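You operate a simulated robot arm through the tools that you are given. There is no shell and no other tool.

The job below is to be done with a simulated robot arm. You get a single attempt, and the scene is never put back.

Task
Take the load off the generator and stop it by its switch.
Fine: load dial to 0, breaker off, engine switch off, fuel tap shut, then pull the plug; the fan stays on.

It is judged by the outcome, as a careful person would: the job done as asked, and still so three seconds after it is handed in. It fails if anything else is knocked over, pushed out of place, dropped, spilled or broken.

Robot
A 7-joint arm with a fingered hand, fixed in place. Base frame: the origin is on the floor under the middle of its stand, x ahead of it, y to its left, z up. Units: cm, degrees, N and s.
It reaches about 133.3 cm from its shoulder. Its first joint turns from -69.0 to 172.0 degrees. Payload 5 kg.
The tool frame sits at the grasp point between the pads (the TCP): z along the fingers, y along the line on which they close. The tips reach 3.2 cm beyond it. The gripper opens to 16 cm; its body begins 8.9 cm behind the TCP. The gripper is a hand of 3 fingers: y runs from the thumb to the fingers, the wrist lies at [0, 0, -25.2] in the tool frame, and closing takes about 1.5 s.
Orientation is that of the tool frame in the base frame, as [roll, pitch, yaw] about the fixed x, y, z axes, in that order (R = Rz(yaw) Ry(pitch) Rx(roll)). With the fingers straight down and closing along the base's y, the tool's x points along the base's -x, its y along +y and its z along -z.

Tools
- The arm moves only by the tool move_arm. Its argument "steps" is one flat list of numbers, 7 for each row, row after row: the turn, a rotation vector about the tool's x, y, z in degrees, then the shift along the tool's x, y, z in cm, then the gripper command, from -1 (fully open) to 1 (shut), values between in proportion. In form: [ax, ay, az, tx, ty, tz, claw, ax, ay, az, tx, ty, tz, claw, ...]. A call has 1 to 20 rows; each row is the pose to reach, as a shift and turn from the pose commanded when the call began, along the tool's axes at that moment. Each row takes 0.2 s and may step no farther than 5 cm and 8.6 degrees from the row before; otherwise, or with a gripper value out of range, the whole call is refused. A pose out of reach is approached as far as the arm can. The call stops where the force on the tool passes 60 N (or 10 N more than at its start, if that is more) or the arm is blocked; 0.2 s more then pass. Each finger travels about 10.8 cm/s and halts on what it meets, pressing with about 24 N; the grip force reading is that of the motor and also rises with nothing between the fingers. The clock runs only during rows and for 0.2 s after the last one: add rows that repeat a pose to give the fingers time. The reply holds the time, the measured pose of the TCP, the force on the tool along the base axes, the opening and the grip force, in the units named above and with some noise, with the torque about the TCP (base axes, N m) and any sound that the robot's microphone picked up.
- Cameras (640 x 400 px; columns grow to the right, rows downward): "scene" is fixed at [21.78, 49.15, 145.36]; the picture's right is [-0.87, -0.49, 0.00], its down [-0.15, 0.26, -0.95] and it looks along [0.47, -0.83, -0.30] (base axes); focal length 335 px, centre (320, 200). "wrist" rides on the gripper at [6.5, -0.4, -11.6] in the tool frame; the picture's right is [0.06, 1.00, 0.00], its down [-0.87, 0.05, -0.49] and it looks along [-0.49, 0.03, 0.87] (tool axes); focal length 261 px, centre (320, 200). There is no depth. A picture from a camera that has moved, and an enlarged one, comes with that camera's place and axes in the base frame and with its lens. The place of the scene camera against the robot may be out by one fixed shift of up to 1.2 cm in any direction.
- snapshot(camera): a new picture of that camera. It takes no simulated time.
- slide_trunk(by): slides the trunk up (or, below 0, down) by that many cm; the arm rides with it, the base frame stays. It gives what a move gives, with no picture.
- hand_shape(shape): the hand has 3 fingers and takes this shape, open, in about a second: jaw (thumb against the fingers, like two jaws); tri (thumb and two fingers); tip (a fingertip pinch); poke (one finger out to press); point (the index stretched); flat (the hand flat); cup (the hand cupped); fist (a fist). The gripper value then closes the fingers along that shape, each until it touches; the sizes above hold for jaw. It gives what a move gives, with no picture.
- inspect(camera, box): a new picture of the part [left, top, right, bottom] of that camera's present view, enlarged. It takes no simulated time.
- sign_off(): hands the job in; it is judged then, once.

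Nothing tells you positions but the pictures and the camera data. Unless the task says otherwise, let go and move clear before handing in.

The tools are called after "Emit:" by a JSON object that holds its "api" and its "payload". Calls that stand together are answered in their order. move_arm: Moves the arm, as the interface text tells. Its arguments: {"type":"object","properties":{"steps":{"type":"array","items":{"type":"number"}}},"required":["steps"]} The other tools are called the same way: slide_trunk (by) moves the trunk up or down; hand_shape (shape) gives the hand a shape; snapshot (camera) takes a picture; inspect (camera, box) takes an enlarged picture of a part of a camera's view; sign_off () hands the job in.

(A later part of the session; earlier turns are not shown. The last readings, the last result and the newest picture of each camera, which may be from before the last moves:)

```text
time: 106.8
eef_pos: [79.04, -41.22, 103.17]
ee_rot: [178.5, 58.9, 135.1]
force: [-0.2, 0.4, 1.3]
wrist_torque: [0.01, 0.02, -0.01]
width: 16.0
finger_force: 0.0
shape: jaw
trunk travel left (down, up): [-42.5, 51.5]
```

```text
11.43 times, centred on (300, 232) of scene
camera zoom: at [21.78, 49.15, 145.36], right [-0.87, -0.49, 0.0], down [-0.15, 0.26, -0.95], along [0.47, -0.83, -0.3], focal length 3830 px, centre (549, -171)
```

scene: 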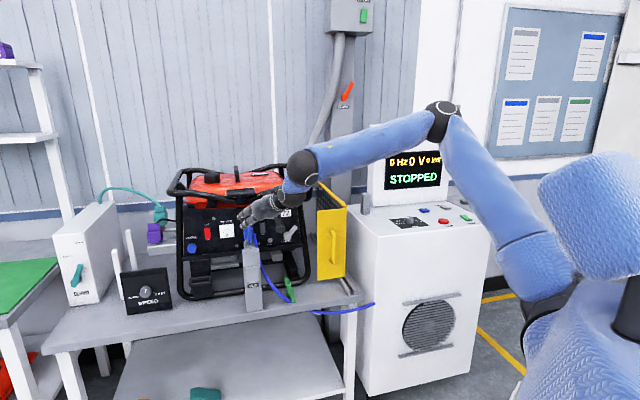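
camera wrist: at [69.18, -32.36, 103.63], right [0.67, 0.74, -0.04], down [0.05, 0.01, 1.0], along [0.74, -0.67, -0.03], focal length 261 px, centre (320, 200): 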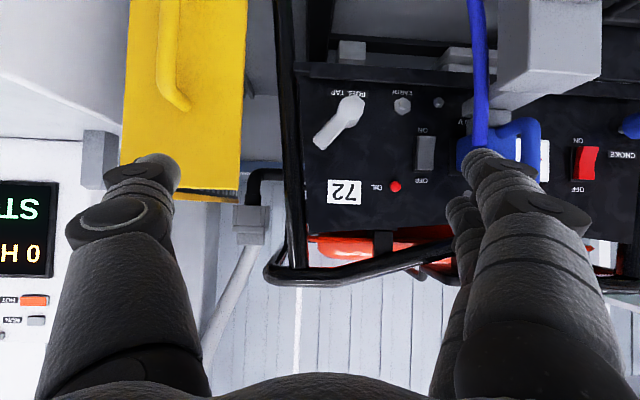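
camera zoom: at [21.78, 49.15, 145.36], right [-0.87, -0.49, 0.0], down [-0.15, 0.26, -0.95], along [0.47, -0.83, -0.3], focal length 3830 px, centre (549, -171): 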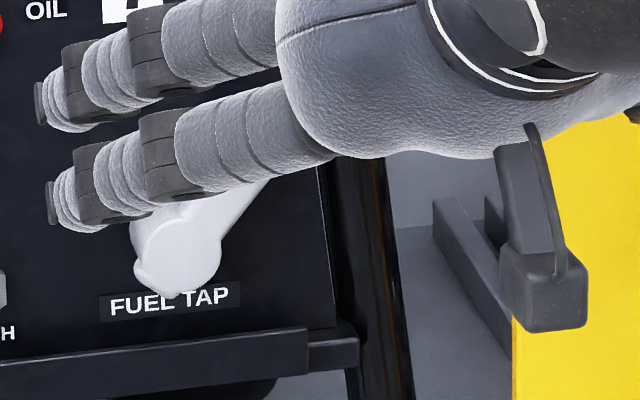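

Now I have a frontal view: the tap's pivot is about (91.6, -48.4, 93.3) with the lever pointing up-right to about (88.2, -49.6, 97.4), standing ~4 cm off the panel; the cage tube is beside and behind it. I'll try turning it counter-clockwise first by pushing the lever's lower-right side with the flat hand's leading finger.

Emit:
{"api": "hand_shape", "payload": {"shape": "flat"}}

Emit:
{"api": "move_arm", "payload": {"steps": [0, 0, 0, 1.33, -0.94, 3.2, -1, 0, 0, 0, 2.65, -1.87, 6.4, -1, 0, 0, 0, 3.98, -2.81, 9.6, -1, 0, 0, 0, 3.98, -2.81, 9.6, -1]}}

Emit:
{"api": "inspect", "payload": {"camera": "scene", "box": [270, 205, 330, 255]}}

Emit:
{"api": "snapshot", "payload": {"camera": "wrist"}}

```text
time: 107.7
eef_pos: [79.11, -41.3, 102.97]
ee_rot: [178.5, 58.8, 135.0]
force: [-0.9, -0.6, 0.8]
wrist_torque: [0.01, -0.03, -0.02]
width: 0.01
finger_force: 0.1
shape: flat
trunk travel left (down, up): [-42.5, 51.5]
```

```text
time: 108.7
eef_pos: [81.27, -47.75, 95.03]
ee_rot: [-179.7, 59.8, 135.1]
force: [-1.1, -0.5, -0.1]
wrist_torque: [-0.03, -0.02, -0.03]
width: 0.0
finger_force: 0.0
shape: flat
trunk travel left (down, up): [-42.5, 51.5]
```

```text
8.00 times, centred on (300, 230) of scene
camera zoom: at [21.78, 49.15, 145.36], right [-0.87, -0.49, 0.0], down [-0.15, 0.26, -0.95], along [0.47, -0.83, -0.3], focal length 2681 px, centre (480, -40)
```

zoom: 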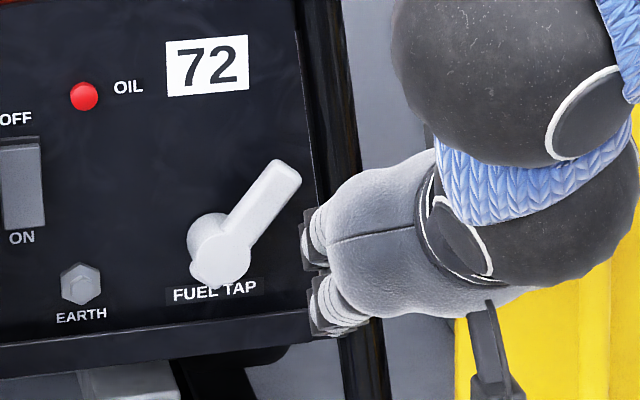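

```text
taken
camera wrist: at [71.63, -38.59, 95.18], right [0.69, 0.73, -0.06], down [0.05, 0.03, 1.0], along [0.73, -0.69, -0.01], focal length 261 px, centre (320, 200)
```

wrist: 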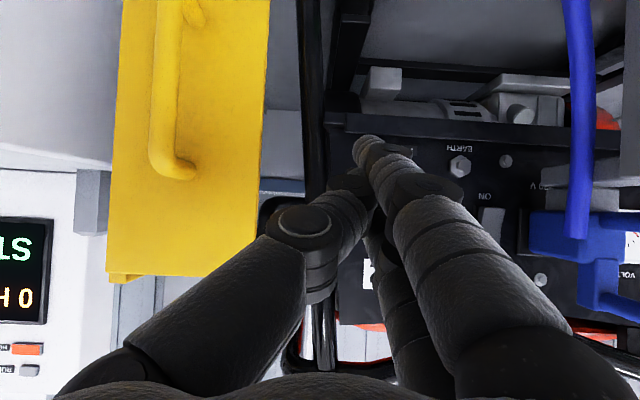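

The leading fingertip is right of the lever, below its tip. Advancing 3.6 cm so it sits beside the lever.

Emit:
{"api": "move_arm", "payload": {"steps": [0, 0, 0, -0.9, 0.2, 1.56, -1, 0, 0, 0, -1.81, 0.41, 3.12, -1, 0, 0, 0, -1.81, 0.41, 3.12, -1]}}

Emit:
{"api": "inspect", "payload": {"camera": "scene", "box": [270, 205, 330, 255]}}

Emit:
{"api": "inspect", "payload": {"camera": "wrist", "box": [280, 60, 480, 220]}}

```text
time: 109.5
eef_pos: [84.05, -49.98, 94.98]
ee_rot: [-179.6, 59.8, 135.0]
force: [0.3, 0.0, -0.4]
wrist_torque: [-0.03, 0.0, -0.01]
width: 0.03
finger_force: 0.1
shape: flat
trunk travel left (down, up): [-42.5, 51.5]
```

```text
8.00 times, centred on (300, 230) of scene
camera zoom: at [21.78, 49.15, 145.36], right [-0.87, -0.49, 0.0], down [-0.15, 0.26, -0.95], along [0.47, -0.83, -0.3], focal length 2681 px, centre (480, -40)
```

zoom: 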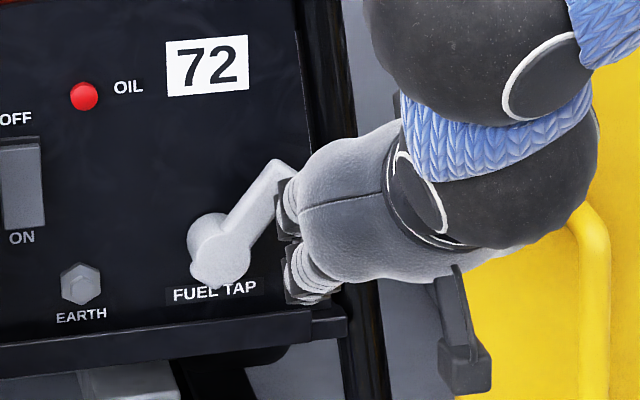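

```text
2.50 times, centred on (380, 140) of wrist
camera zoom: at [74.53, -40.85, 95.24], right [0.69, 0.72, -0.06], down [0.05, 0.03, 1.0], along [0.73, -0.69, -0.01], focal length 652 px, centre (170, 350)
```

zoom: 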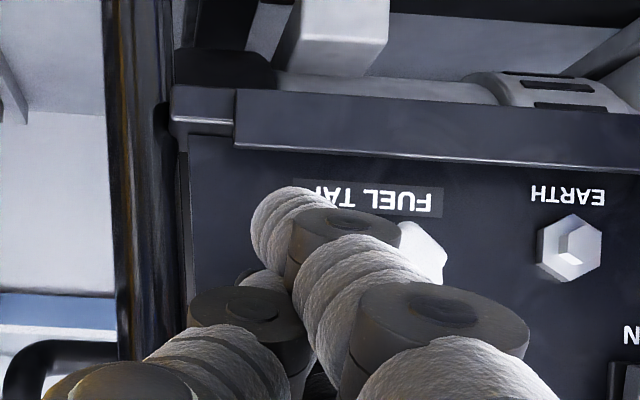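

The finger is beside the lever. Pushing gently up-left, perpendicular to the lever, 2 cm.

Emit:
{"api": "move_arm", "payload": {"steps": [0, 0, 0, -0.27, 0.39, -0.16, -1, 0, 0, 0, -0.54, 0.78, -0.31, -1, 0, 0, 0, -0.8, 1.17, -0.47, -1, 0, 0, 0, -1.07, 1.56, -0.63, -1, 0, 0, 0, -1.07, 1.56, -0.63, -1]}}

Emit:
{"api": "inspect", "payload": {"camera": "scene", "box": [270, 205, 330, 255]}}

```text
time: 110.7
eef_pos: [85.3, -48.86, 96.27]
ee_rot: [-179.8, 59.9, 135.1]
force: [-0.3, 0.4, -0.4]
wrist_torque: [0.0, 0.0, 0.01]
width: 0.0
finger_force: 0.0
shape: flat
trunk travel left (down, up): [-42.5, 51.5]
```

```text
8.00 times, centred on (300, 230) of scene
camera zoom: at [21.78, 49.15, 145.36], right [-0.87, -0.49, 0.0], down [-0.15, 0.26, -0.95], along [0.47, -0.83, -0.3], focal length 2681 px, centre (480, -40)
```

zoom: 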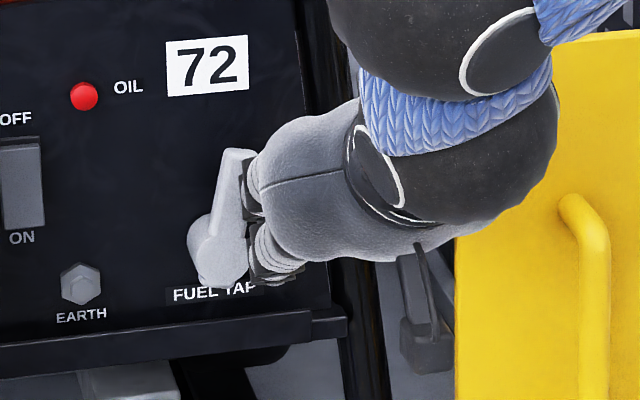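

The lever turns freely counter-clockwise (now nearly upright). Continuing along the arc.

Emit:
{"api": "move_arm", "payload": {"steps": [0, 0, 0, -0.29, 0.56, -0.17, -1, 0, 0, 0, -0.57, 1.11, -0.34, -1, 0, 0, 0, -0.66, 1.7, -0.39, -1, 0, 0, 0, -0.75, 2.3, -0.45, -1, 0, 0, 0, -0.75, 2.3, -0.45, -1]}}

Emit:
{"api": "inspect", "payload": {"camera": "scene", "box": [270, 205, 330, 255]}}

```text
time: 111.9
eef_pos: [86.96, -47.24, 97.11]
ee_rot: [-179.7, 59.7, 135.0]
force: [-0.7, 0.0, -0.2]
wrist_torque: [-0.05, 0.0, -0.02]
width: 0.01
finger_force: 0.0
shape: flat
trunk travel left (down, up): [-42.5, 51.5]
```

```text
8.00 times, centred on (300, 230) of scene
camera zoom: at [21.78, 49.15, 145.36], right [-0.87, -0.49, 0.0], down [-0.15, 0.26, -0.95], along [0.47, -0.83, -0.3], focal length 2681 px, centre (480, -40)
```

zoom: 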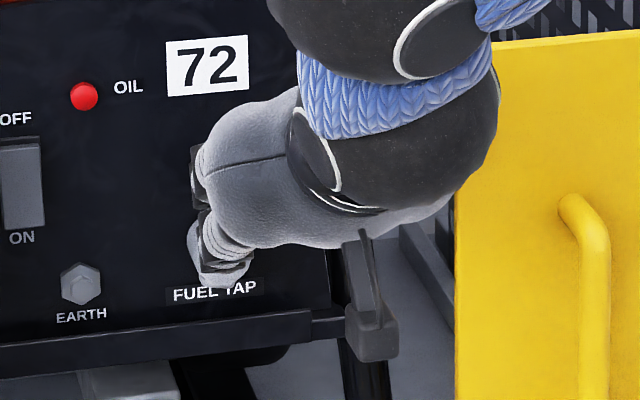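

The lever is hidden behind the hand now. I'll back straight out to see where it is.

Emit:
{"api": "move_arm", "payload": {"steps": [0, 0, 0, 1.5, 0, -2.6, -1, 0, 0, 0, 3.0, 0, -5.2, -1, 0, 0, 0, 3.0, -3, -7.5, -1, 0, 0, 0, 3.0, -6, -9.5, -1, 0, 0, 0, 3.0, -6, -9.5, -1]}}

Emit:
{"api": "inspect", "payload": {"camera": "scene", "box": [270, 205, 330, 255]}}

Emit:
{"api": "snapshot", "payload": {"camera": "scene"}}

```text
time: 113.1
eef_pos: [75.96, -44.64, 99.32]
ee_rot: [-179.7, 59.8, 135.1]
force: [-0.1, -0.2, 0.5]
wrist_torque: [0.02, -0.04, -0.02]
width: 0.0
finger_force: 0.0
shape: flat
trunk travel left (down, up): [-42.5, 51.5]
```

```text
8.00 times, centred on (300, 230) of scene
camera zoom: at [21.78, 49.15, 145.36], right [-0.87, -0.49, 0.0], down [-0.15, 0.26, -0.95], along [0.47, -0.83, -0.3], focal length 2681 px, centre (480, -40)
```

zoom: 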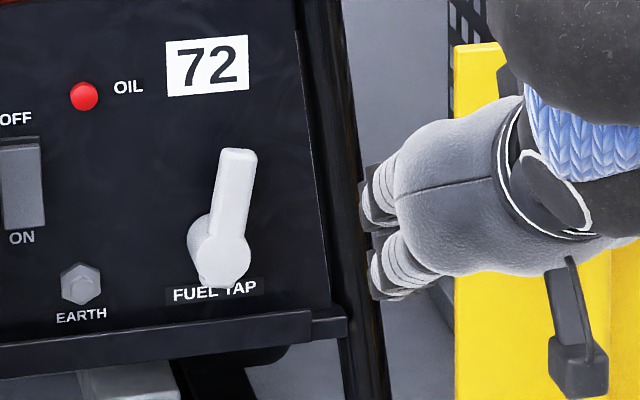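

```text
taken
```

scene: 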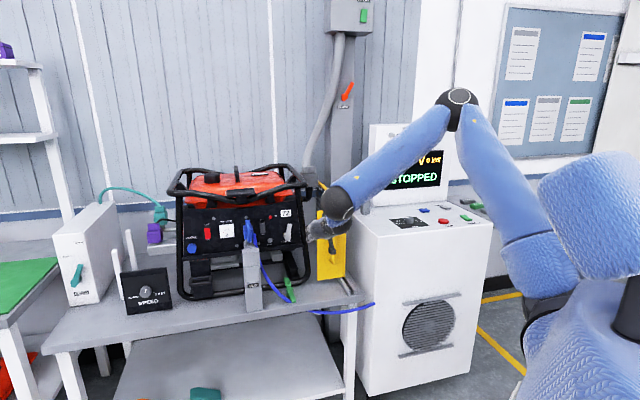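

The lever now stands near upright (~16° right of vertical); the finger had slipped over its front. I'll go in a centimetre deeper on its right side and continue to its end stop.

Emit:
{"api": "move_arm", "payload": {"steps": [0, 0, 0, -0.15, 1.2, 3.35, -1, 0, 0, 0, -0.31, 2.4, 6.69, -1, 0, 0, 0, -1.52, 2.4, 8.77, -1, 0, 0, 0, -2.72, 2.41, 10.84, -1, 0, 0, 0, -2.72, 2.41, 10.84, -1]}}

Emit:
{"api": "inspect", "payload": {"camera": "scene", "box": [270, 205, 330, 255]}}

```text
time: 114.3
eef_pos: [85.17, -50.27, 96.15]
ee_rot: [-179.7, 59.9, 134.9]
force: [0.7, -0.6, 0.1]
wrist_torque: [-0.01, -0.01, -0.02]
width: 0.0
finger_force: 0.1
shape: flat
trunk travel left (down, up): [-42.5, 51.5]
```

```text
8.00 times, centred on (300, 230) of scene
camera zoom: at [21.78, 49.15, 145.36], right [-0.87, -0.49, 0.0], down [-0.15, 0.26, -0.95], along [0.47, -0.83, -0.3], focal length 2681 px, centre (480, -40)
```

zoom: 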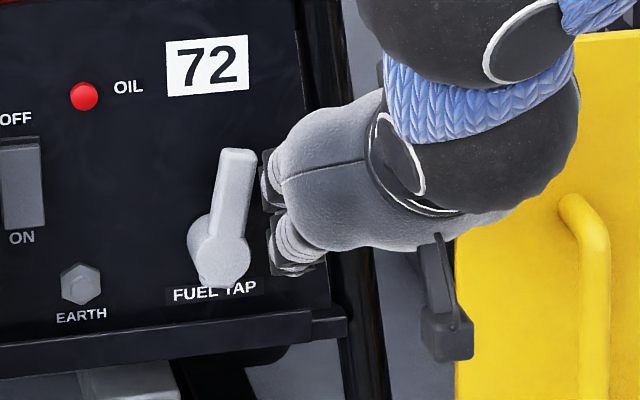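

Beside the lever at greater depth. Pushing left along the arc.

Emit:
{"api": "move_arm", "payload": {"steps": [0, 0, 0, -0.1, 0.45, -0.06, -1, 0, 0, 0, -0.21, 0.9, -0.12, -1, 0, 0, 0, -0.38, 1.3, -0.22, -1, 0, 0, 0, -0.55, 1.7, -0.32, -1, 0, 0, 0, -0.55, 1.7, -0.32, -1]}}

Emit:
{"api": "inspect", "payload": {"camera": "scene", "box": [270, 205, 330, 255]}}

```text
time: 115.5
eef_pos: [86.32, -49.22, 96.8]
ee_rot: [-179.7, 59.8, 135.1]
force: [0.3, -0.5, 0.0]
wrist_torque: [-0.02, 0.02, -0.01]
width: 0.03
finger_force: 0.1
shape: flat
trunk travel left (down, up): [-42.5, 51.5]
```

```text
8.00 times, centred on (300, 230) of scene
camera zoom: at [21.78, 49.15, 145.36], right [-0.87, -0.49, 0.0], down [-0.15, 0.26, -0.95], along [0.47, -0.83, -0.3], focal length 2681 px, centre (480, -40)
```

zoom: 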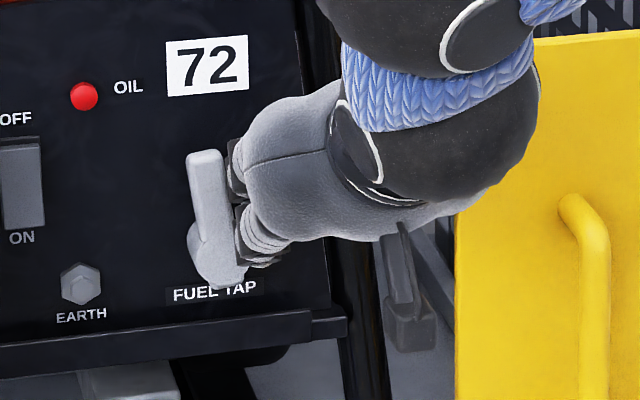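

It keeps turning, now about vertical. Continuing.

Emit:
{"api": "move_arm", "payload": {"steps": [0, 0, 0, -0.15, 0.45, -0.09, -1, 0, 0, 0, -0.3, 0.9, -0.18, -1, 0, 0, 0, -0.33, 1.35, -0.19, -1, 0, 0, 0, -0.35, 1.8, -0.2, -1, 0, 0, 0, -0.35, 1.8, -0.2, -1]}}

Emit:
{"api": "inspect", "payload": {"camera": "scene", "box": [270, 205, 330, 255]}}

```text
time: 116.7
eef_pos: [87.69, -47.96, 97.19]
ee_rot: [-179.7, 59.8, 134.9]
force: [0.0, -0.4, -0.9]
wrist_torque: [-0.02, 0.01, -0.02]
width: 0.0
finger_force: 0.0
shape: flat
trunk travel left (down, up): [-42.5, 51.5]
```

```text
8.00 times, centred on (300, 230) of scene
camera zoom: at [21.78, 49.15, 145.36], right [-0.87, -0.49, 0.0], down [-0.15, 0.26, -0.95], along [0.47, -0.83, -0.3], focal length 2681 px, centre (480, -40)
```

zoom: 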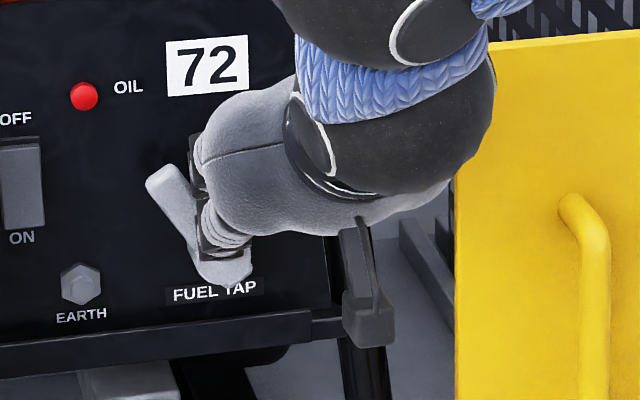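

Turning well (about -28°). Continuing toward the stop.

Emit:
{"api": "move_arm", "payload": {"steps": [0, 0, 0, 0.04, 0.42, 0.02, -1, 0, 0, 0, 0.09, 0.85, 0.05, -1, 0, 0, 0, 0.24, 1.25, 0.14, -1, 0, 0, 0, 0.39, 1.65, 0.23, -1, 0, 0, 0, 0.39, 1.65, 0.23, -1]}}

Emit:
{"api": "inspect", "payload": {"camera": "scene", "box": [270, 205, 330, 255]}}

```text
time: 117.9
eef_pos: [88.57, -47.15, 97.03]
ee_rot: [-179.9, 59.9, 134.8]
force: [-7.7, -14.1, 18.9]
wrist_torque: [-0.3, -0.79, -0.74]
width: 0.0
finger_force: 0.1
shape: flat
trunk travel left (down, up): [-42.5, 51.5]
```

```text
8.00 times, centred on (300, 230) of scene
camera zoom: at [21.78, 49.15, 145.36], right [-0.87, -0.49, 0.0], down [-0.15, 0.26, -0.95], along [0.47, -0.83, -0.3], focal length 2681 px, centre (480, -40)
```

zoom: 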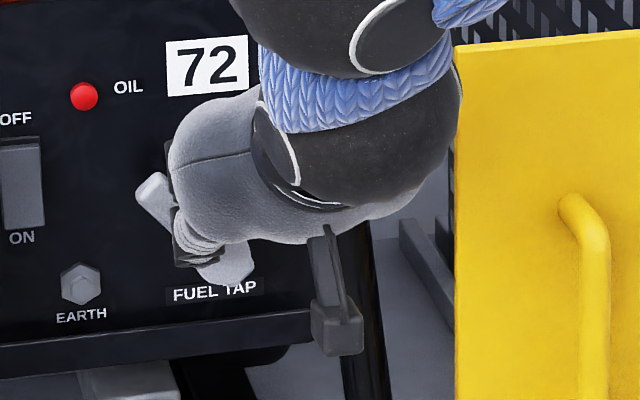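

The reaction force points squarely off the lever: it has reached its stop at about 45° left, a quarter turn from where it began. Releasing and backing out.

Emit:
{"api": "move_arm", "payload": {"steps": [0, 0, 0, -0.4, -0.6, -0.25, -1, 0, 0, 0, 1.1, -0.8, -2.9, -1, 0, 0, 0, 2.6, -0.8, -5.4, -1, 0, 0, 0, 2.8, -4, -8.4, -1, 0, 0, 0, 3.0, -7, -11, -1, 0, 0, 0, 3.0, -7, -11, -1]}}

Emit:
{"api": "inspect", "payload": {"camera": "scene", "box": [270, 205, 330, 255]}}

Emit:
{"api": "snapshot", "payload": {"camera": "scene"}}

Emit:
{"api": "snapshot", "payload": {"camera": "wrist"}}

```text
time: 119.3
eef_pos: [75.97, -44.14, 99.66]
ee_rot: [-179.8, 59.8, 135.0]
force: [0.1, 0.3, -0.1]
wrist_torque: [0.0, 0.02, -0.04]
width: 0.0
finger_force: 0.0
shape: flat
trunk travel left (down, up): [-42.5, 51.5]
```

```text
8.00 times, centred on (300, 230) of scene
camera zoom: at [21.78, 49.15, 145.36], right [-0.87, -0.49, 0.0], down [-0.15, 0.26, -0.95], along [0.47, -0.83, -0.3], focal length 2681 px, centre (480, -40)
```

zoom: 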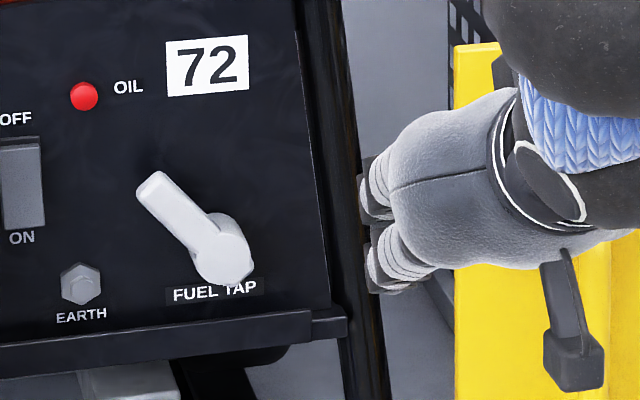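

```text
taken
```

scene: 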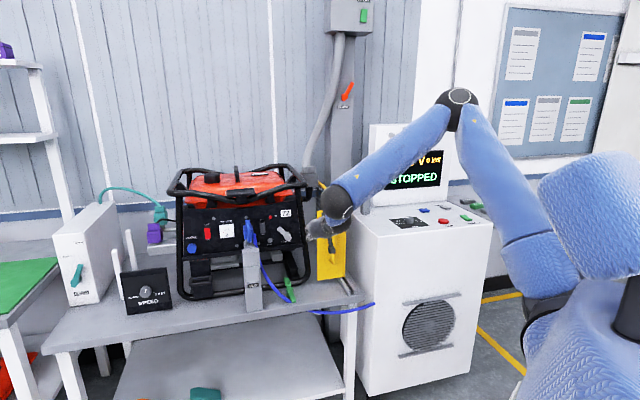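

```text
taken
camera wrist: at [66.3, -34.97, 99.96], right [0.69, 0.72, -0.06], down [0.05, 0.03, 1.0], along [0.73, -0.69, -0.01], focal length 261 px, centre (320, 200)
```

wrist: 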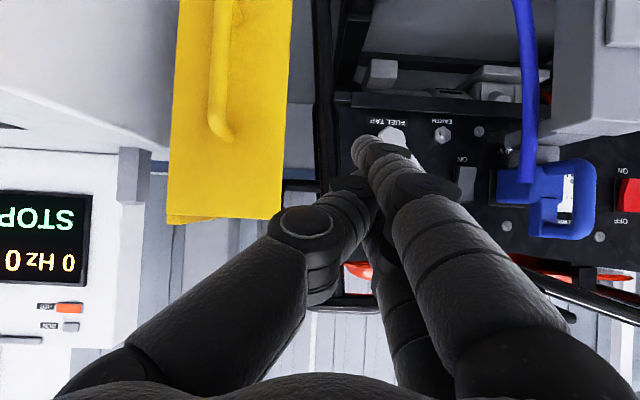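

The fuel tap is at its quarter-turn stop (shut). Last is the plug. I'll look closely at the plug, its D-handle and the RUN post's bracket below it.

Emit:
{"api": "inspect", "payload": {"camera": "scene", "box": [230, 205, 290, 265]}}

Emit:
{"api": "inspect", "payload": {"camera": "wrist", "box": [460, 90, 640, 260]}}

Emit:
{"api": "inspect", "payload": {"camera": "scene", "box": [225, 200, 315, 320]}}

```text
6.67 times, centred on (260, 235) of scene
camera zoom: at [21.78, 49.15, 145.36], right [-0.87, -0.49, 0.0], down [-0.15, 0.26, -0.95], along [0.47, -0.83, -0.3], focal length 2234 px, centre (720, -33)
```

zoom: 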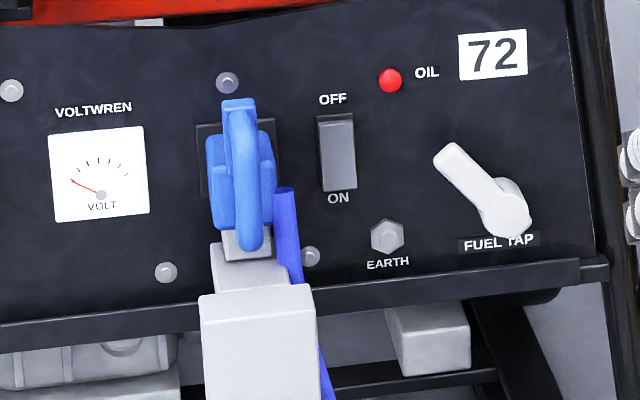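

```text
2.35 times, centred on (550, 175) of wrist
camera zoom: at [66.3, -34.97, 99.96], right [0.69, 0.72, -0.06], down [0.05, 0.03, 1.0], along [0.73, -0.69, -0.01], focal length 613 px, centre (-221, 259)
```

zoom: 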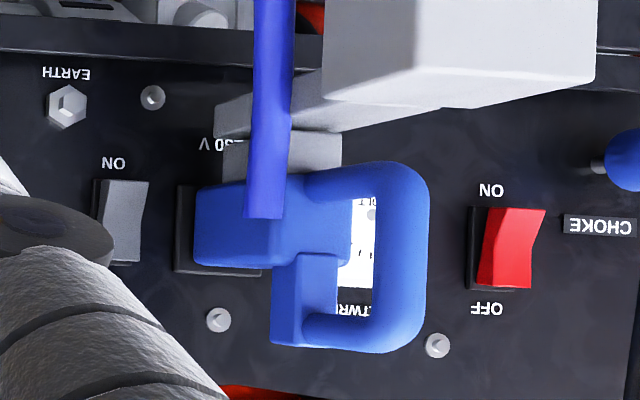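

```text
3.33 times, centred on (270, 260) of scene
camera zoom: at [21.78, 49.15, 145.36], right [-0.87, -0.49, 0.0], down [-0.15, 0.26, -0.95], along [0.47, -0.83, -0.3], focal length 1117 px, centre (487, 0)
```

zoom: 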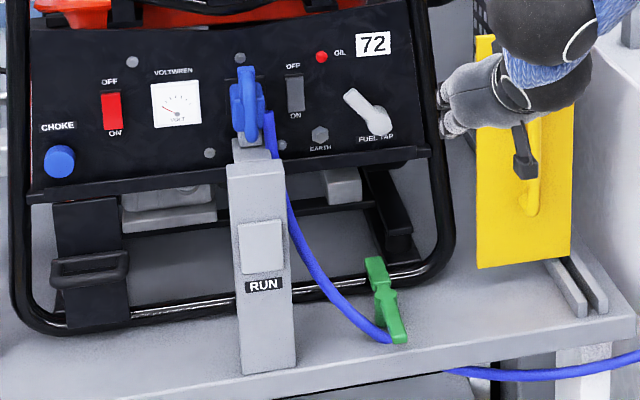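

Both switches show OFF. The plug's D-handle bar is at about (97.8, -33.8, 98.5), vertical, ~1.8 cm thick, with the post's top (z≈94) below. I'll open the jaw to 8 cm and move to a pre-grasp pose in front of the handle.

Emit:
{"api": "hand_shape", "payload": {"shape": "jaw"}}

Emit:
{"api": "move_arm", "payload": {"steps": [-4.32, 0, -2.52, -0.71, 3.5, -1.12, 0, -8.64, 0, -5.04, -1.43, 7.0, -2.24, 0, -12.96, 0, -7.56, -2.14, 10.5, -3.36, 0, -17.28, 0, -10.08, -2.86, 14.0, -4.48, 0, -21.6, 0, -12.6, -3.57, 17.5, -5.6, 0, -21.6, 0, -12.6, -3.57, 17.5, -5.6, 0]}}

Emit:
{"api": "snapshot", "payload": {"camera": "wrist"}}

Emit:
{"api": "inspect", "payload": {"camera": "scene", "box": [210, 170, 310, 270]}}

```text
time: 120.2
eef_pos: [75.9, -44.26, 99.68]
ee_rot: [-179.7, 59.8, 135.0]
force: [-0.6, 0.5, 0.4]
wrist_torque: [-0.03, -0.06, 0.0]
width: 15.98
finger_force: 0.1
shape: jaw
trunk travel left (down, up): [-42.5, 51.5]
```

```text
time: 121.6
eef_pos: [86.2, -29.6, 105.67]
ee_rot: [-179.7, 59.7, 160.2]
force: [0.4, -0.3, 0.0]
wrist_torque: [0.0, 0.02, -0.04]
width: 8.06
finger_force: 0.1
shape: jaw
trunk travel left (down, up): [-42.5, 51.5]
```

```text
taken
camera wrist: at [73.6, -25.26, 105.9], right [0.31, 0.95, -0.06], down [0.03, 0.05, 1.0], along [0.95, -0.32, -0.02], focal length 261 px, centre (320, 200)
```

wrist: 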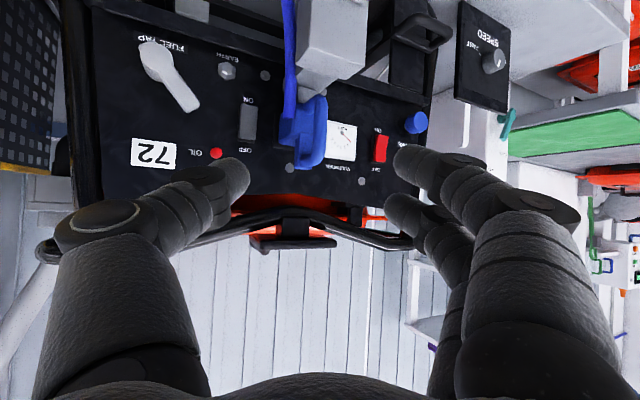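

```text
4.00 times, centred on (260, 220) of scene
camera zoom: at [21.78, 49.15, 145.36], right [-0.87, -0.49, 0.0], down [-0.15, 0.26, -0.95], along [0.47, -0.83, -0.3], focal length 1340 px, centre (560, 120)
```

zoom: 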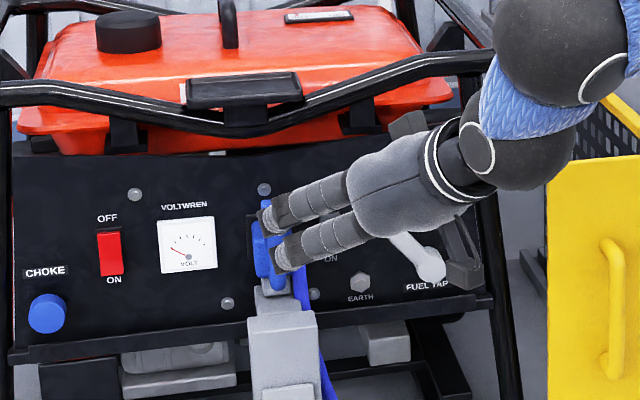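

Handle in view between the fingers. Advancing 8 cm along the hand's direction and checking.

Emit:
{"api": "move_arm", "payload": {"steps": [0, 0, 0, 0, 0, 2.7, 0, 0, 0, 0, 0, 0, 5.4, 0, 0, 0, 0, 0, 0, 8, 0, 0, 0, 0, 0, 0, 8, 0]}}

Emit:
{"api": "snapshot", "payload": {"camera": "wrist"}}

Emit:
{"api": "inspect", "payload": {"camera": "scene", "box": [220, 190, 300, 260]}}

```text
time: 122.6
eef_pos: [92.74, -32.05, 101.63]
ee_rot: [-179.7, 59.8, 159.9]
force: [0.2, -0.5, -0.3]
wrist_torque: [0.0, 0.01, 0.01]
width: 8.02
finger_force: 0.1
shape: jaw
trunk travel left (down, up): [-42.5, 51.5]
```

```text
taken
camera wrist: at [80.14, -27.71, 101.82], right [0.32, 0.95, -0.06], down [0.03, 0.05, 1.0], along [0.95, -0.32, -0.01], focal length 261 px, centre (320, 200)
```

wrist: 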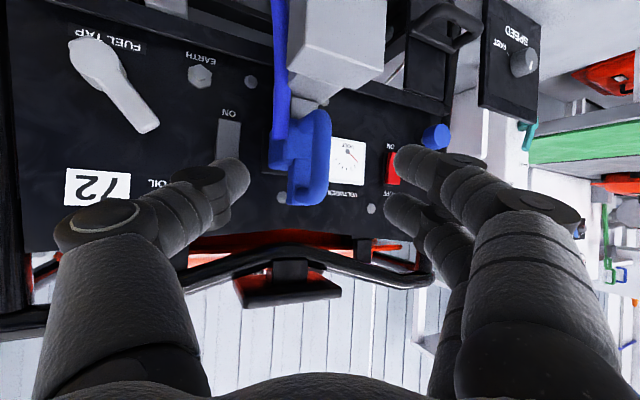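

```text
5.71 times, centred on (260, 225) of scene
camera zoom: at [21.78, 49.15, 145.36], right [-0.87, -0.49, 0.0], down [-0.15, 0.26, -0.95], along [0.47, -0.83, -0.3], focal length 1915 px, centre (663, 57)
```

zoom: 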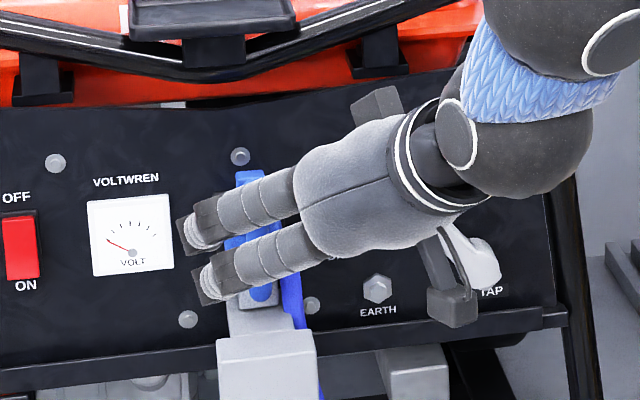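

Handle centred between thumb and fingers. Advancing the last 4 cm.

Emit:
{"api": "move_arm", "payload": {"steps": [0, 0, 0, 0, 0.03, 1.3, 0, 0, 0, 0, 0, 0.05, 2.6, 0, 0, 0, 0, -0.05, 0.08, 3.95, 0, 0, 0, 0, -0.05, 0.08, 3.95, 0]}}

Emit:
{"api": "snapshot", "payload": {"camera": "wrist"}}

Emit:
{"api": "inspect", "payload": {"camera": "scene", "box": [220, 190, 300, 260]}}

```text
time: 123.6
eef_pos: [96.2, -33.27, 99.57]
ee_rot: [-179.7, 59.6, 160.0]
force: [0.5, 0.6, 0.4]
wrist_torque: [-0.02, 0.0, 0.0]
width: 8.04
finger_force: 0.1
shape: jaw
trunk travel left (down, up): [-42.5, 51.5]
```

```text
taken
camera wrist: at [83.55, -28.92, 99.82], right [0.32, 0.95, -0.06], down [0.03, 0.05, 1.0], along [0.95, -0.32, -0.02], focal length 261 px, centre (320, 200)
```

wrist: 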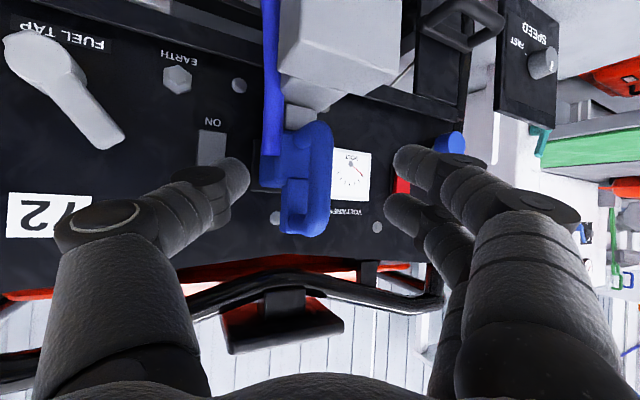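

```text
5.71 times, centred on (260, 225) of scene
camera zoom: at [21.78, 49.15, 145.36], right [-0.87, -0.49, 0.0], down [-0.15, 0.26, -0.95], along [0.47, -0.83, -0.3], focal length 1915 px, centre (663, 57)
```

zoom: 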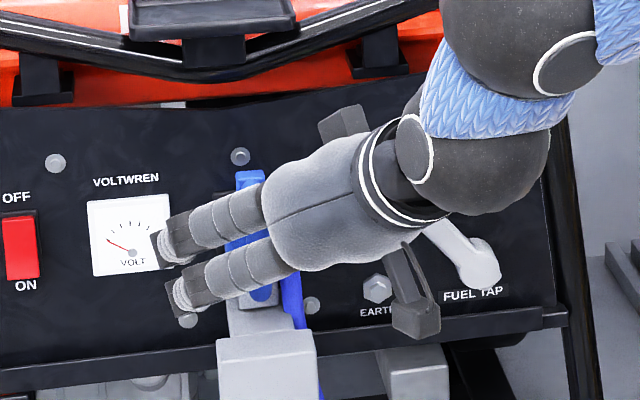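

The fingertips straddle the handle bar at the right depth. Closing on it.

Emit:
{"api": "move_arm", "payload": {"steps": [0, 0, 0, 0, 0, 0, 0.3, 0, 0, 0, 0, 0, 0, 0.6, 0, 0, 0, 0, 0, 0, 1, 0, 0, 0, 0, 0, 0, 1, 0, 0, 0, 0, 0, 0, 1, 0, 0, 0, 0, 0, 0, 1]}}

Emit:
{"api": "snapshot", "payload": {"camera": "wrist"}}

Emit:
{"api": "inspect", "payload": {"camera": "scene", "box": [220, 190, 300, 260]}}

```text
time: 125.0
eef_pos: [96.02, -33.23, 99.58]
ee_rot: [-179.7, 59.7, 160.0]
force: [-0.5, 1.3, 0.0]
wrist_torque: [0.04, 0.04, 0.04]
width: 0.5
finger_force: 24.3
shape: jaw
trunk travel left (down, up): [-42.5, 51.5]
```

```text
taken
camera wrist: at [83.55, -28.92, 99.81], right [0.32, 0.95, -0.06], down [0.03, 0.05, 1.0], along [0.95, -0.32, -0.02], focal length 261 px, centre (320, 200)
```

wrist: 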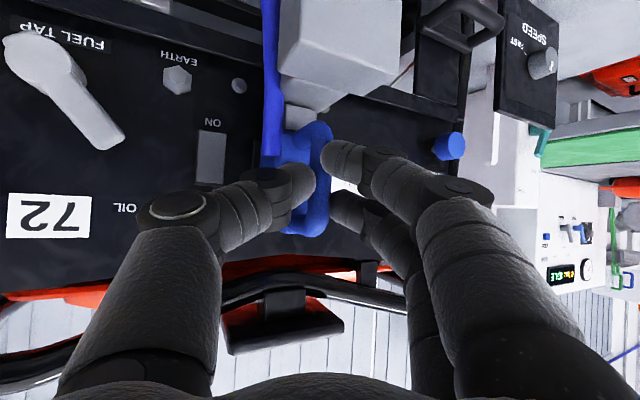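

```text
5.71 times, centred on (260, 225) of scene
camera zoom: at [21.78, 49.15, 145.36], right [-0.87, -0.49, 0.0], down [-0.15, 0.26, -0.95], along [0.47, -0.83, -0.3], focal length 1915 px, centre (663, 57)
```

zoom: 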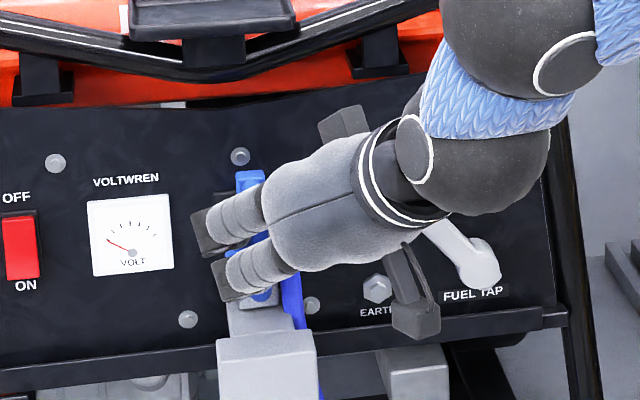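

The handle is held (24 N grip). Pulling straight out from the panel, slowly.

Emit:
{"api": "move_arm", "payload": {"steps": [0, 0, 0, 0.23, 0.21, -0.39, 1, 0, 0, 0, 0.45, 0.42, -0.79, 1, 0, 0, 0, 0.68, 0.63, -1.18, 1, 0, 0, 0, 0.91, 0.85, -1.57, 1, 0, 0, 0, 0.91, 0.85, -1.57, 1]}}

Emit:
{"api": "inspect", "payload": {"camera": "scene", "box": [220, 190, 300, 260]}}

Emit:
{"api": "snapshot", "payload": {"camera": "wrist"}}

```text
time: 126.2
eef_pos: [94.72, -31.54, 99.66]
ee_rot: [-179.7, 59.8, 160.0]
force: [-2.4, -3.2, -0.1]
wrist_torque: [0.04, 0.04, -0.05]
width: 0.44
finger_force: 23.9
shape: jaw
trunk travel left (down, up): [-42.5, 51.5]
```

```text
5.71 times, centred on (260, 225) of scene
camera zoom: at [21.78, 49.15, 145.36], right [-0.87, -0.49, 0.0], down [-0.15, 0.26, -0.95], along [0.47, -0.83, -0.3], focal length 1915 px, centre (663, 57)
```

zoom: 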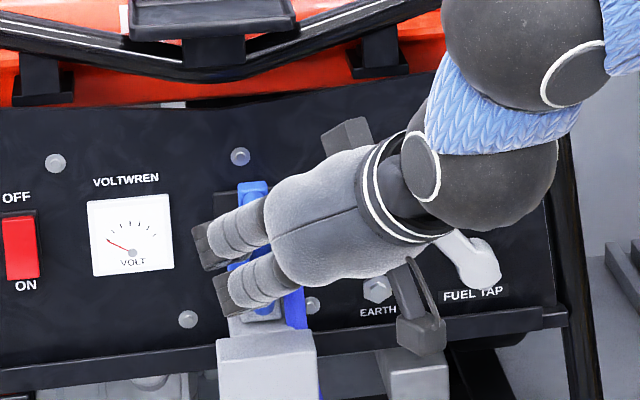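

```text
taken
camera wrist: at [82.07, -27.4, 99.81], right [0.32, 0.95, -0.06], down [0.03, 0.05, 1.0], along [0.95, -0.32, -0.02], focal length 261 px, centre (320, 200)
```

wrist: 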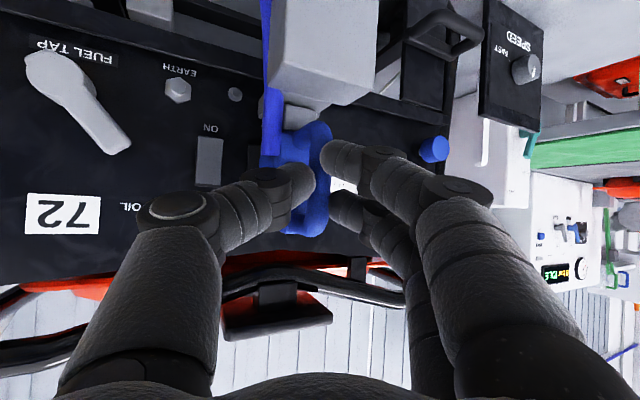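

The plug is coming out with the hand at only ~4 N. Continuing to pull.

Emit:
{"api": "move_arm", "payload": {"steps": [0, 0, 0, 0.36, 0.34, -0.63, 1, 0, 0, 0, 0.72, 0.68, -1.26, 1, 0, 0, 0, 1.09, 1.01, -1.88, 1, 0, 0, 0, 1.45, 1.35, -2.51, 1, 0, 0, 0, 1.81, 1.69, -3.14, 1, 0, 0, 0, 1.81, 1.69, -3.14, 1]}}

Emit:
{"api": "inspect", "payload": {"camera": "scene", "box": [220, 190, 310, 270]}}

Emit:
{"api": "snapshot", "payload": {"camera": "wrist"}}

```text
time: 127.6
eef_pos: [91.86, -28.62, 99.57]
ee_rot: [-179.7, 59.7, 159.9]
force: [-5.8, -3.9, -2.3]
wrist_torque: [-0.07, 0.15, -0.19]
width: 0.21
finger_force: 24.0
shape: jaw
trunk travel left (down, up): [-42.5, 51.5]
```

```text
5.00 times, centred on (265, 230) of scene
camera zoom: at [21.78, 49.15, 145.36], right [-0.87, -0.49, 0.0], down [-0.15, 0.26, -0.95], along [0.47, -0.83, -0.3], focal length 1676 px, centre (595, 50)
```

zoom: 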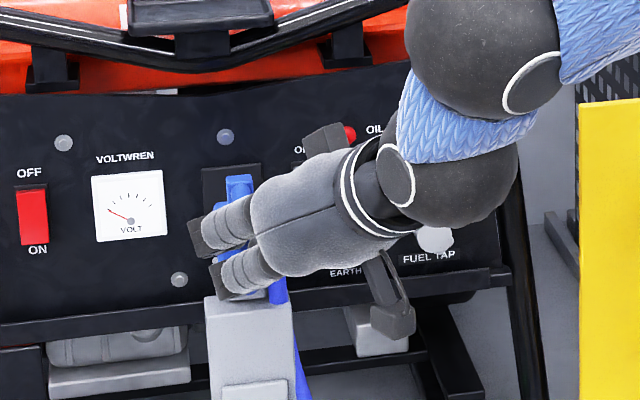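

```text
taken
camera wrist: at [79.23, -24.48, 99.87], right [0.31, 0.95, -0.06], down [0.03, 0.05, 1.0], along [0.95, -0.32, -0.02], focal length 261 px, centre (320, 200)
```

wrist: 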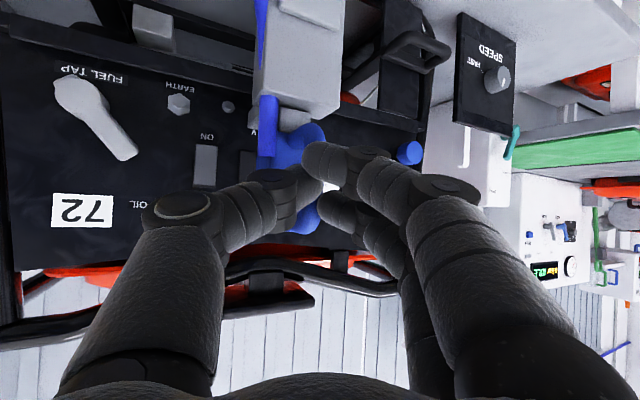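

I feel about 7 N sideways now. Zooming in to see how far the plug has come and whether the handle is slipping.

Emit:
{"api": "inspect", "payload": {"camera": "wrist", "box": [220, 80, 380, 250]}}

Emit:
{"api": "inspect", "payload": {"camera": "scene", "box": [235, 200, 285, 260]}}

```text
2.35 times, centred on (300, 165) of wrist
camera zoom: at [79.23, -24.48, 99.87], right [0.31, 0.95, -0.06], down [0.03, 0.05, 1.0], along [0.95, -0.32, -0.02], focal length 613 px, centre (367, 282)
```

zoom: 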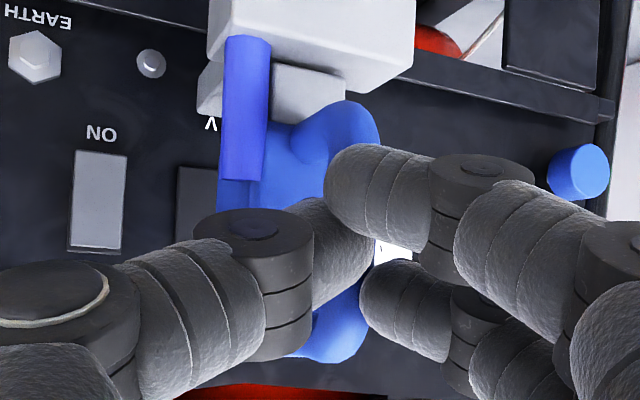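

```text
6.67 times, centred on (260, 230) of scene
camera zoom: at [21.78, 49.15, 145.36], right [-0.87, -0.49, 0.0], down [-0.15, 0.26, -0.95], along [0.47, -0.83, -0.3], focal length 2234 px, centre (720, 0)
```

zoom: 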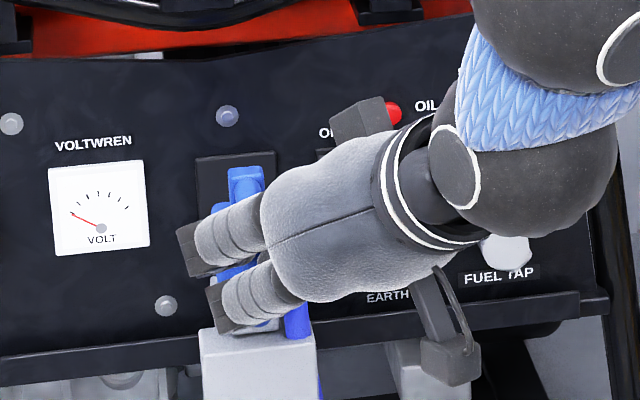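

The plug is about 5.6 cm out of the socket, but the fingertips are sliding toward the bar's outer edge. The grey bracket lies just beneath it, so I'll lower slightly to find support, then re-grip deeper.

Emit:
{"api": "move_arm", "payload": {"steps": [0, 0, 0, 0.17, 0, 0.1, 1, 0, 0, 0, 0.35, 0, 0.2, 1, 0, 0, 0, 0.35, 0, 0.2, 1]}}

```text
time: 128.4
eef_pos: [91.81, -28.81, 99.5]
ee_rot: [-179.9, 59.7, 159.9]
force: [-5.3, -3.6, 9.0]
wrist_torque: [-0.25, -0.14, -0.15]
width: 0.24
finger_force: 23.8
shape: jaw
trunk travel left (down, up): [-42.5, 51.5]
```

The plug is resting on the bracket. Re-gripping: open slightly, move 1.3 cm deeper, close again.

Emit:
{"api": "move_arm", "payload": {"steps": [0, 0, 0, -0.1, 0, -0.05, 0.85, 0, 0, 0, -0.17, 0, -0.1, 0.7, 0, 0, 0, -0.37, -0.18, 0.24, 0.7, 0, 0, 0, -0.56, -0.37, 0.58, 0.7, 0, 0, 0, -0.76, -0.55, 0.92, 0.7, 0, 0, 0, -0.76, -0.55, 0.92, 0.7]}}

Emit:
{"api": "inspect", "payload": {"camera": "wrist", "box": [220, 80, 380, 250]}}

Emit:
{"api": "inspect", "payload": {"camera": "scene", "box": [235, 200, 285, 260]}}

```text
time: 129.8
eef_pos: [92.9, -29.72, 99.29]
ee_rot: [-179.7, 59.7, 159.9]
force: [-1.2, -0.3, -0.4]
wrist_torque: [0.01, -0.01, 0.0]
width: 2.37
finger_force: 0.1
shape: jaw
trunk travel left (down, up): [-42.5, 51.5]
```

```text
2.35 times, centred on (300, 165) of wrist
camera zoom: at [80.23, -25.39, 99.57], right [0.32, 0.95, -0.06], down [0.03, 0.05, 1.0], along [0.95, -0.32, -0.02], focal length 613 px, centre (367, 282)
```

zoom: 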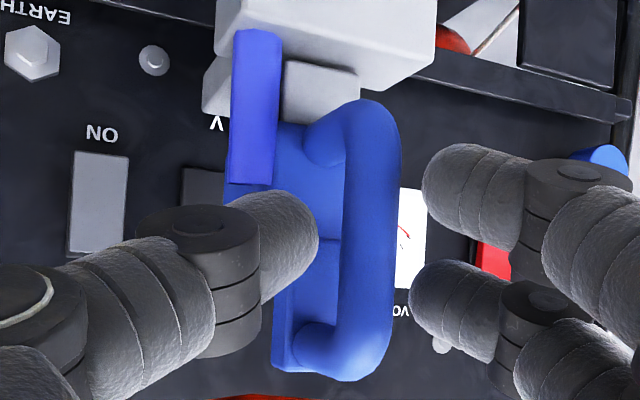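

```text
6.67 times, centred on (260, 230) of scene
camera zoom: at [21.78, 49.15, 145.36], right [-0.87, -0.49, 0.0], down [-0.15, 0.26, -0.95], along [0.47, -0.83, -0.3], focal length 2234 px, centre (720, 0)
```

zoom: 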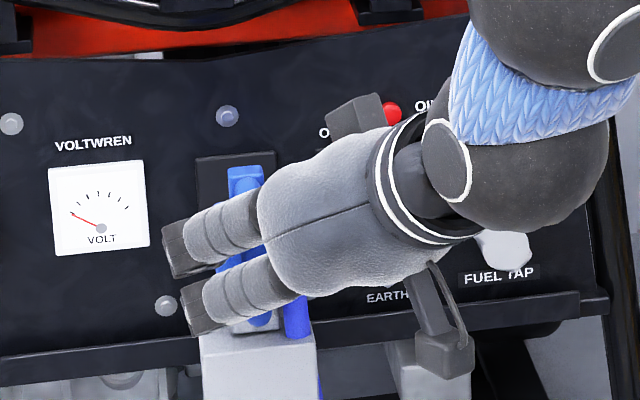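

The plug stayed put on the bracket; the bar is now well inside the fingers. Closing again.

Emit:
{"api": "move_arm", "payload": {"steps": [0, 0, 0, 0, 0, 0, 1, 0, 0, 0, 0, 0, 0, 1, 0, 0, 0, 0, 0, 0, 1, 0, 0, 0, 0, 0, 0, 1]}}

Emit:
{"api": "inspect", "payload": {"camera": "wrist", "box": [220, 80, 380, 250]}}

Emit:
{"api": "inspect", "payload": {"camera": "scene", "box": [235, 200, 325, 310]}}

```text
time: 130.8
eef_pos: [92.73, -29.69, 99.37]
ee_rot: [-179.7, 59.7, 160.1]
force: [-0.2, 0.1, -1.3]
wrist_torque: [0.1, 0.06, 0.0]
width: 0.64
finger_force: 24.0
shape: jaw
trunk travel left (down, up): [-42.5, 51.5]
```

```text
2.35 times, centred on (300, 165) of wrist
camera zoom: at [80.23, -25.38, 99.56], right [0.32, 0.95, -0.06], down [0.03, 0.05, 1.0], along [0.95, -0.32, -0.02], focal length 613 px, centre (367, 282)
```

zoom: 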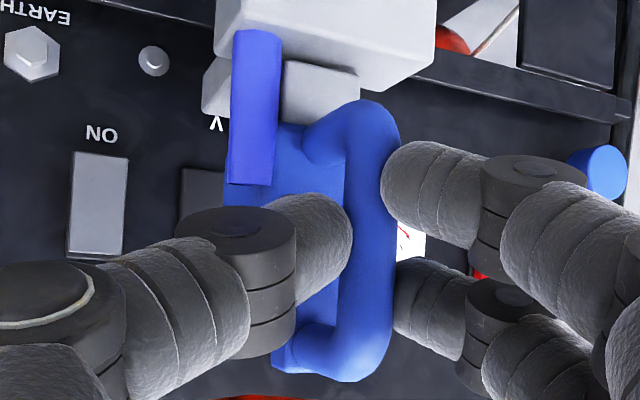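

```text
3.64 times, centred on (280, 255) of scene
camera zoom: at [21.78, 49.15, 145.36], right [-0.87, -0.49, 0.0], down [-0.15, 0.26, -0.95], along [0.47, -0.83, -0.3], focal length 1219 px, centre (466, 0)
```

zoom: 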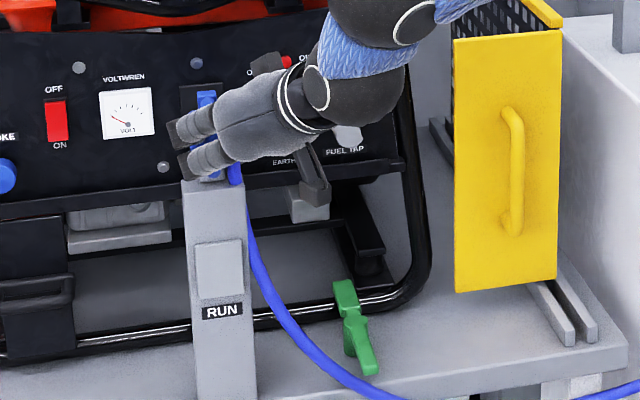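

The deeper grip is firm, and when I opened a moment ago the plug stood by itself on the bracket without moving. It is out of the socket and supported there, so I'll release it gently, just enough to clear the bar, and withdraw straight back.

Emit:
{"api": "move_arm", "payload": {"steps": [0, 0, 0, 0, 0, 0, 0.85, 0, 0, 0, 0, 0, 0, 0.68, 0, 0, 0, 0, 0, 0, 0.68]}}

Emit:
{"api": "inspect", "payload": {"camera": "wrist", "box": [220, 80, 380, 250]}}

```text
time: 131.6
eef_pos: [92.84, -29.64, 99.36]
ee_rot: [-179.7, 59.7, 160.0]
force: [-0.5, -0.2, 0.2]
wrist_torque: [0.01, -0.01, 0.04]
width: 2.54
finger_force: 0.0
shape: jaw
trunk travel left (down, up): [-42.5, 51.5]
```

```text
2.35 times, centred on (300, 165) of wrist
camera zoom: at [80.22, -25.38, 99.58], right [0.32, 0.95, -0.06], down [0.03, 0.05, 1.0], along [0.95, -0.32, -0.02], focal length 613 px, centre (367, 282)
```

zoom: 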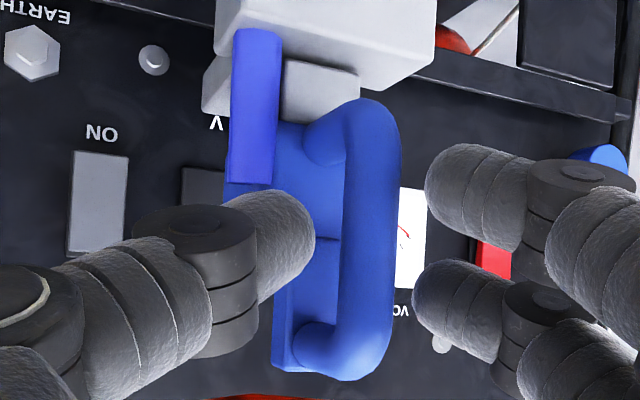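

The plug stands unmoved. I'll keep the open fingers around it for three more seconds as a stability test.

Emit:
{"api": "move_arm", "payload": {"steps": [0, 0, 0, 0, 0, 0, 0.68, 0, 0, 0, 0, 0, 0, 0.68, 0, 0, 0, 0, 0, 0, 0.68, 0, 0, 0, 0, 0, 0, 0.68, 0, 0, 0, 0, 0, 0, 0.68, 0, 0, 0, 0, 0, 0, 0.68, 0, 0, 0, 0, 0, 0, 0.68, 0, 0, 0, 0, 0, 0, 0.68, 0, 0, 0, 0, 0, 0, 0.68, 0, 0, 0, 0, 0, 0, 0.68, 0, 0, 0, 0, 0, 0, 0.68, 0, 0, 0, 0, 0, 0, 0.68, 0, 0, 0, 0, 0, 0, 0.68, 0, 0, 0, 0, 0, 0, 0.68, 0, 0, 0, 0, 0, 0, 0.68]}}

Emit:
{"api": "inspect", "payload": {"camera": "wrist", "box": [220, 80, 380, 250]}}

Emit:
{"api": "inspect", "payload": {"camera": "scene", "box": [235, 200, 325, 310]}}

```text
time: 134.8
eef_pos: [92.76, -29.57, 99.33]
ee_rot: [-179.8, 59.7, 159.9]
force: [0.1, 0.4, -0.2]
wrist_torque: [0.0, -0.02, -0.01]
width: 2.53
finger_force: 0.0
shape: jaw
trunk travel left (down, up): [-42.5, 51.5]
```

```text
2.35 times, centred on (300, 165) of wrist
camera zoom: at [80.22, -25.38, 99.57], right [0.32, 0.95, -0.06], down [0.03, 0.05, 1.0], along [0.95, -0.32, -0.02], focal length 613 px, centre (367, 282)
```

zoom: 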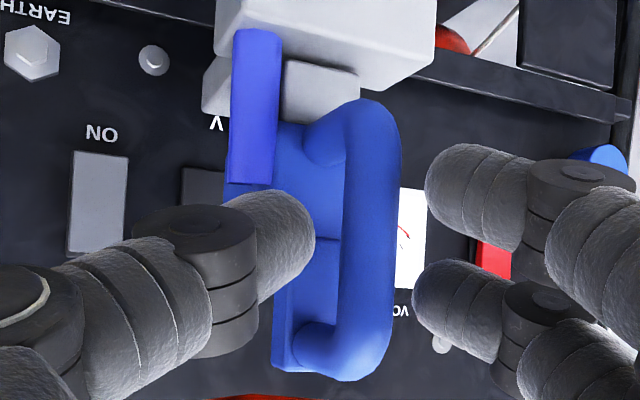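

```text
3.64 times, centred on (280, 255) of scene
camera zoom: at [21.78, 49.15, 145.36], right [-0.87, -0.49, 0.0], down [-0.15, 0.26, -0.95], along [0.47, -0.83, -0.3], focal length 1219 px, centre (466, 0)
```

zoom: 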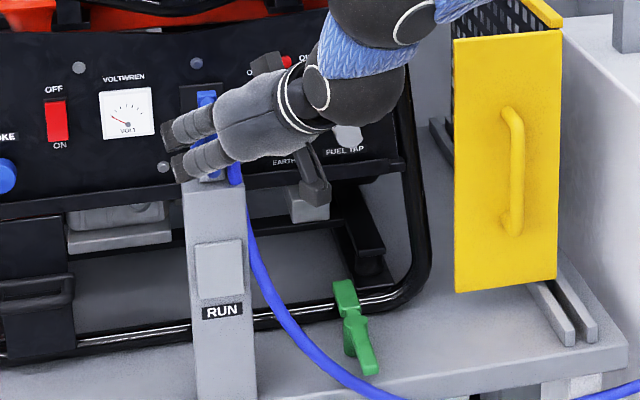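

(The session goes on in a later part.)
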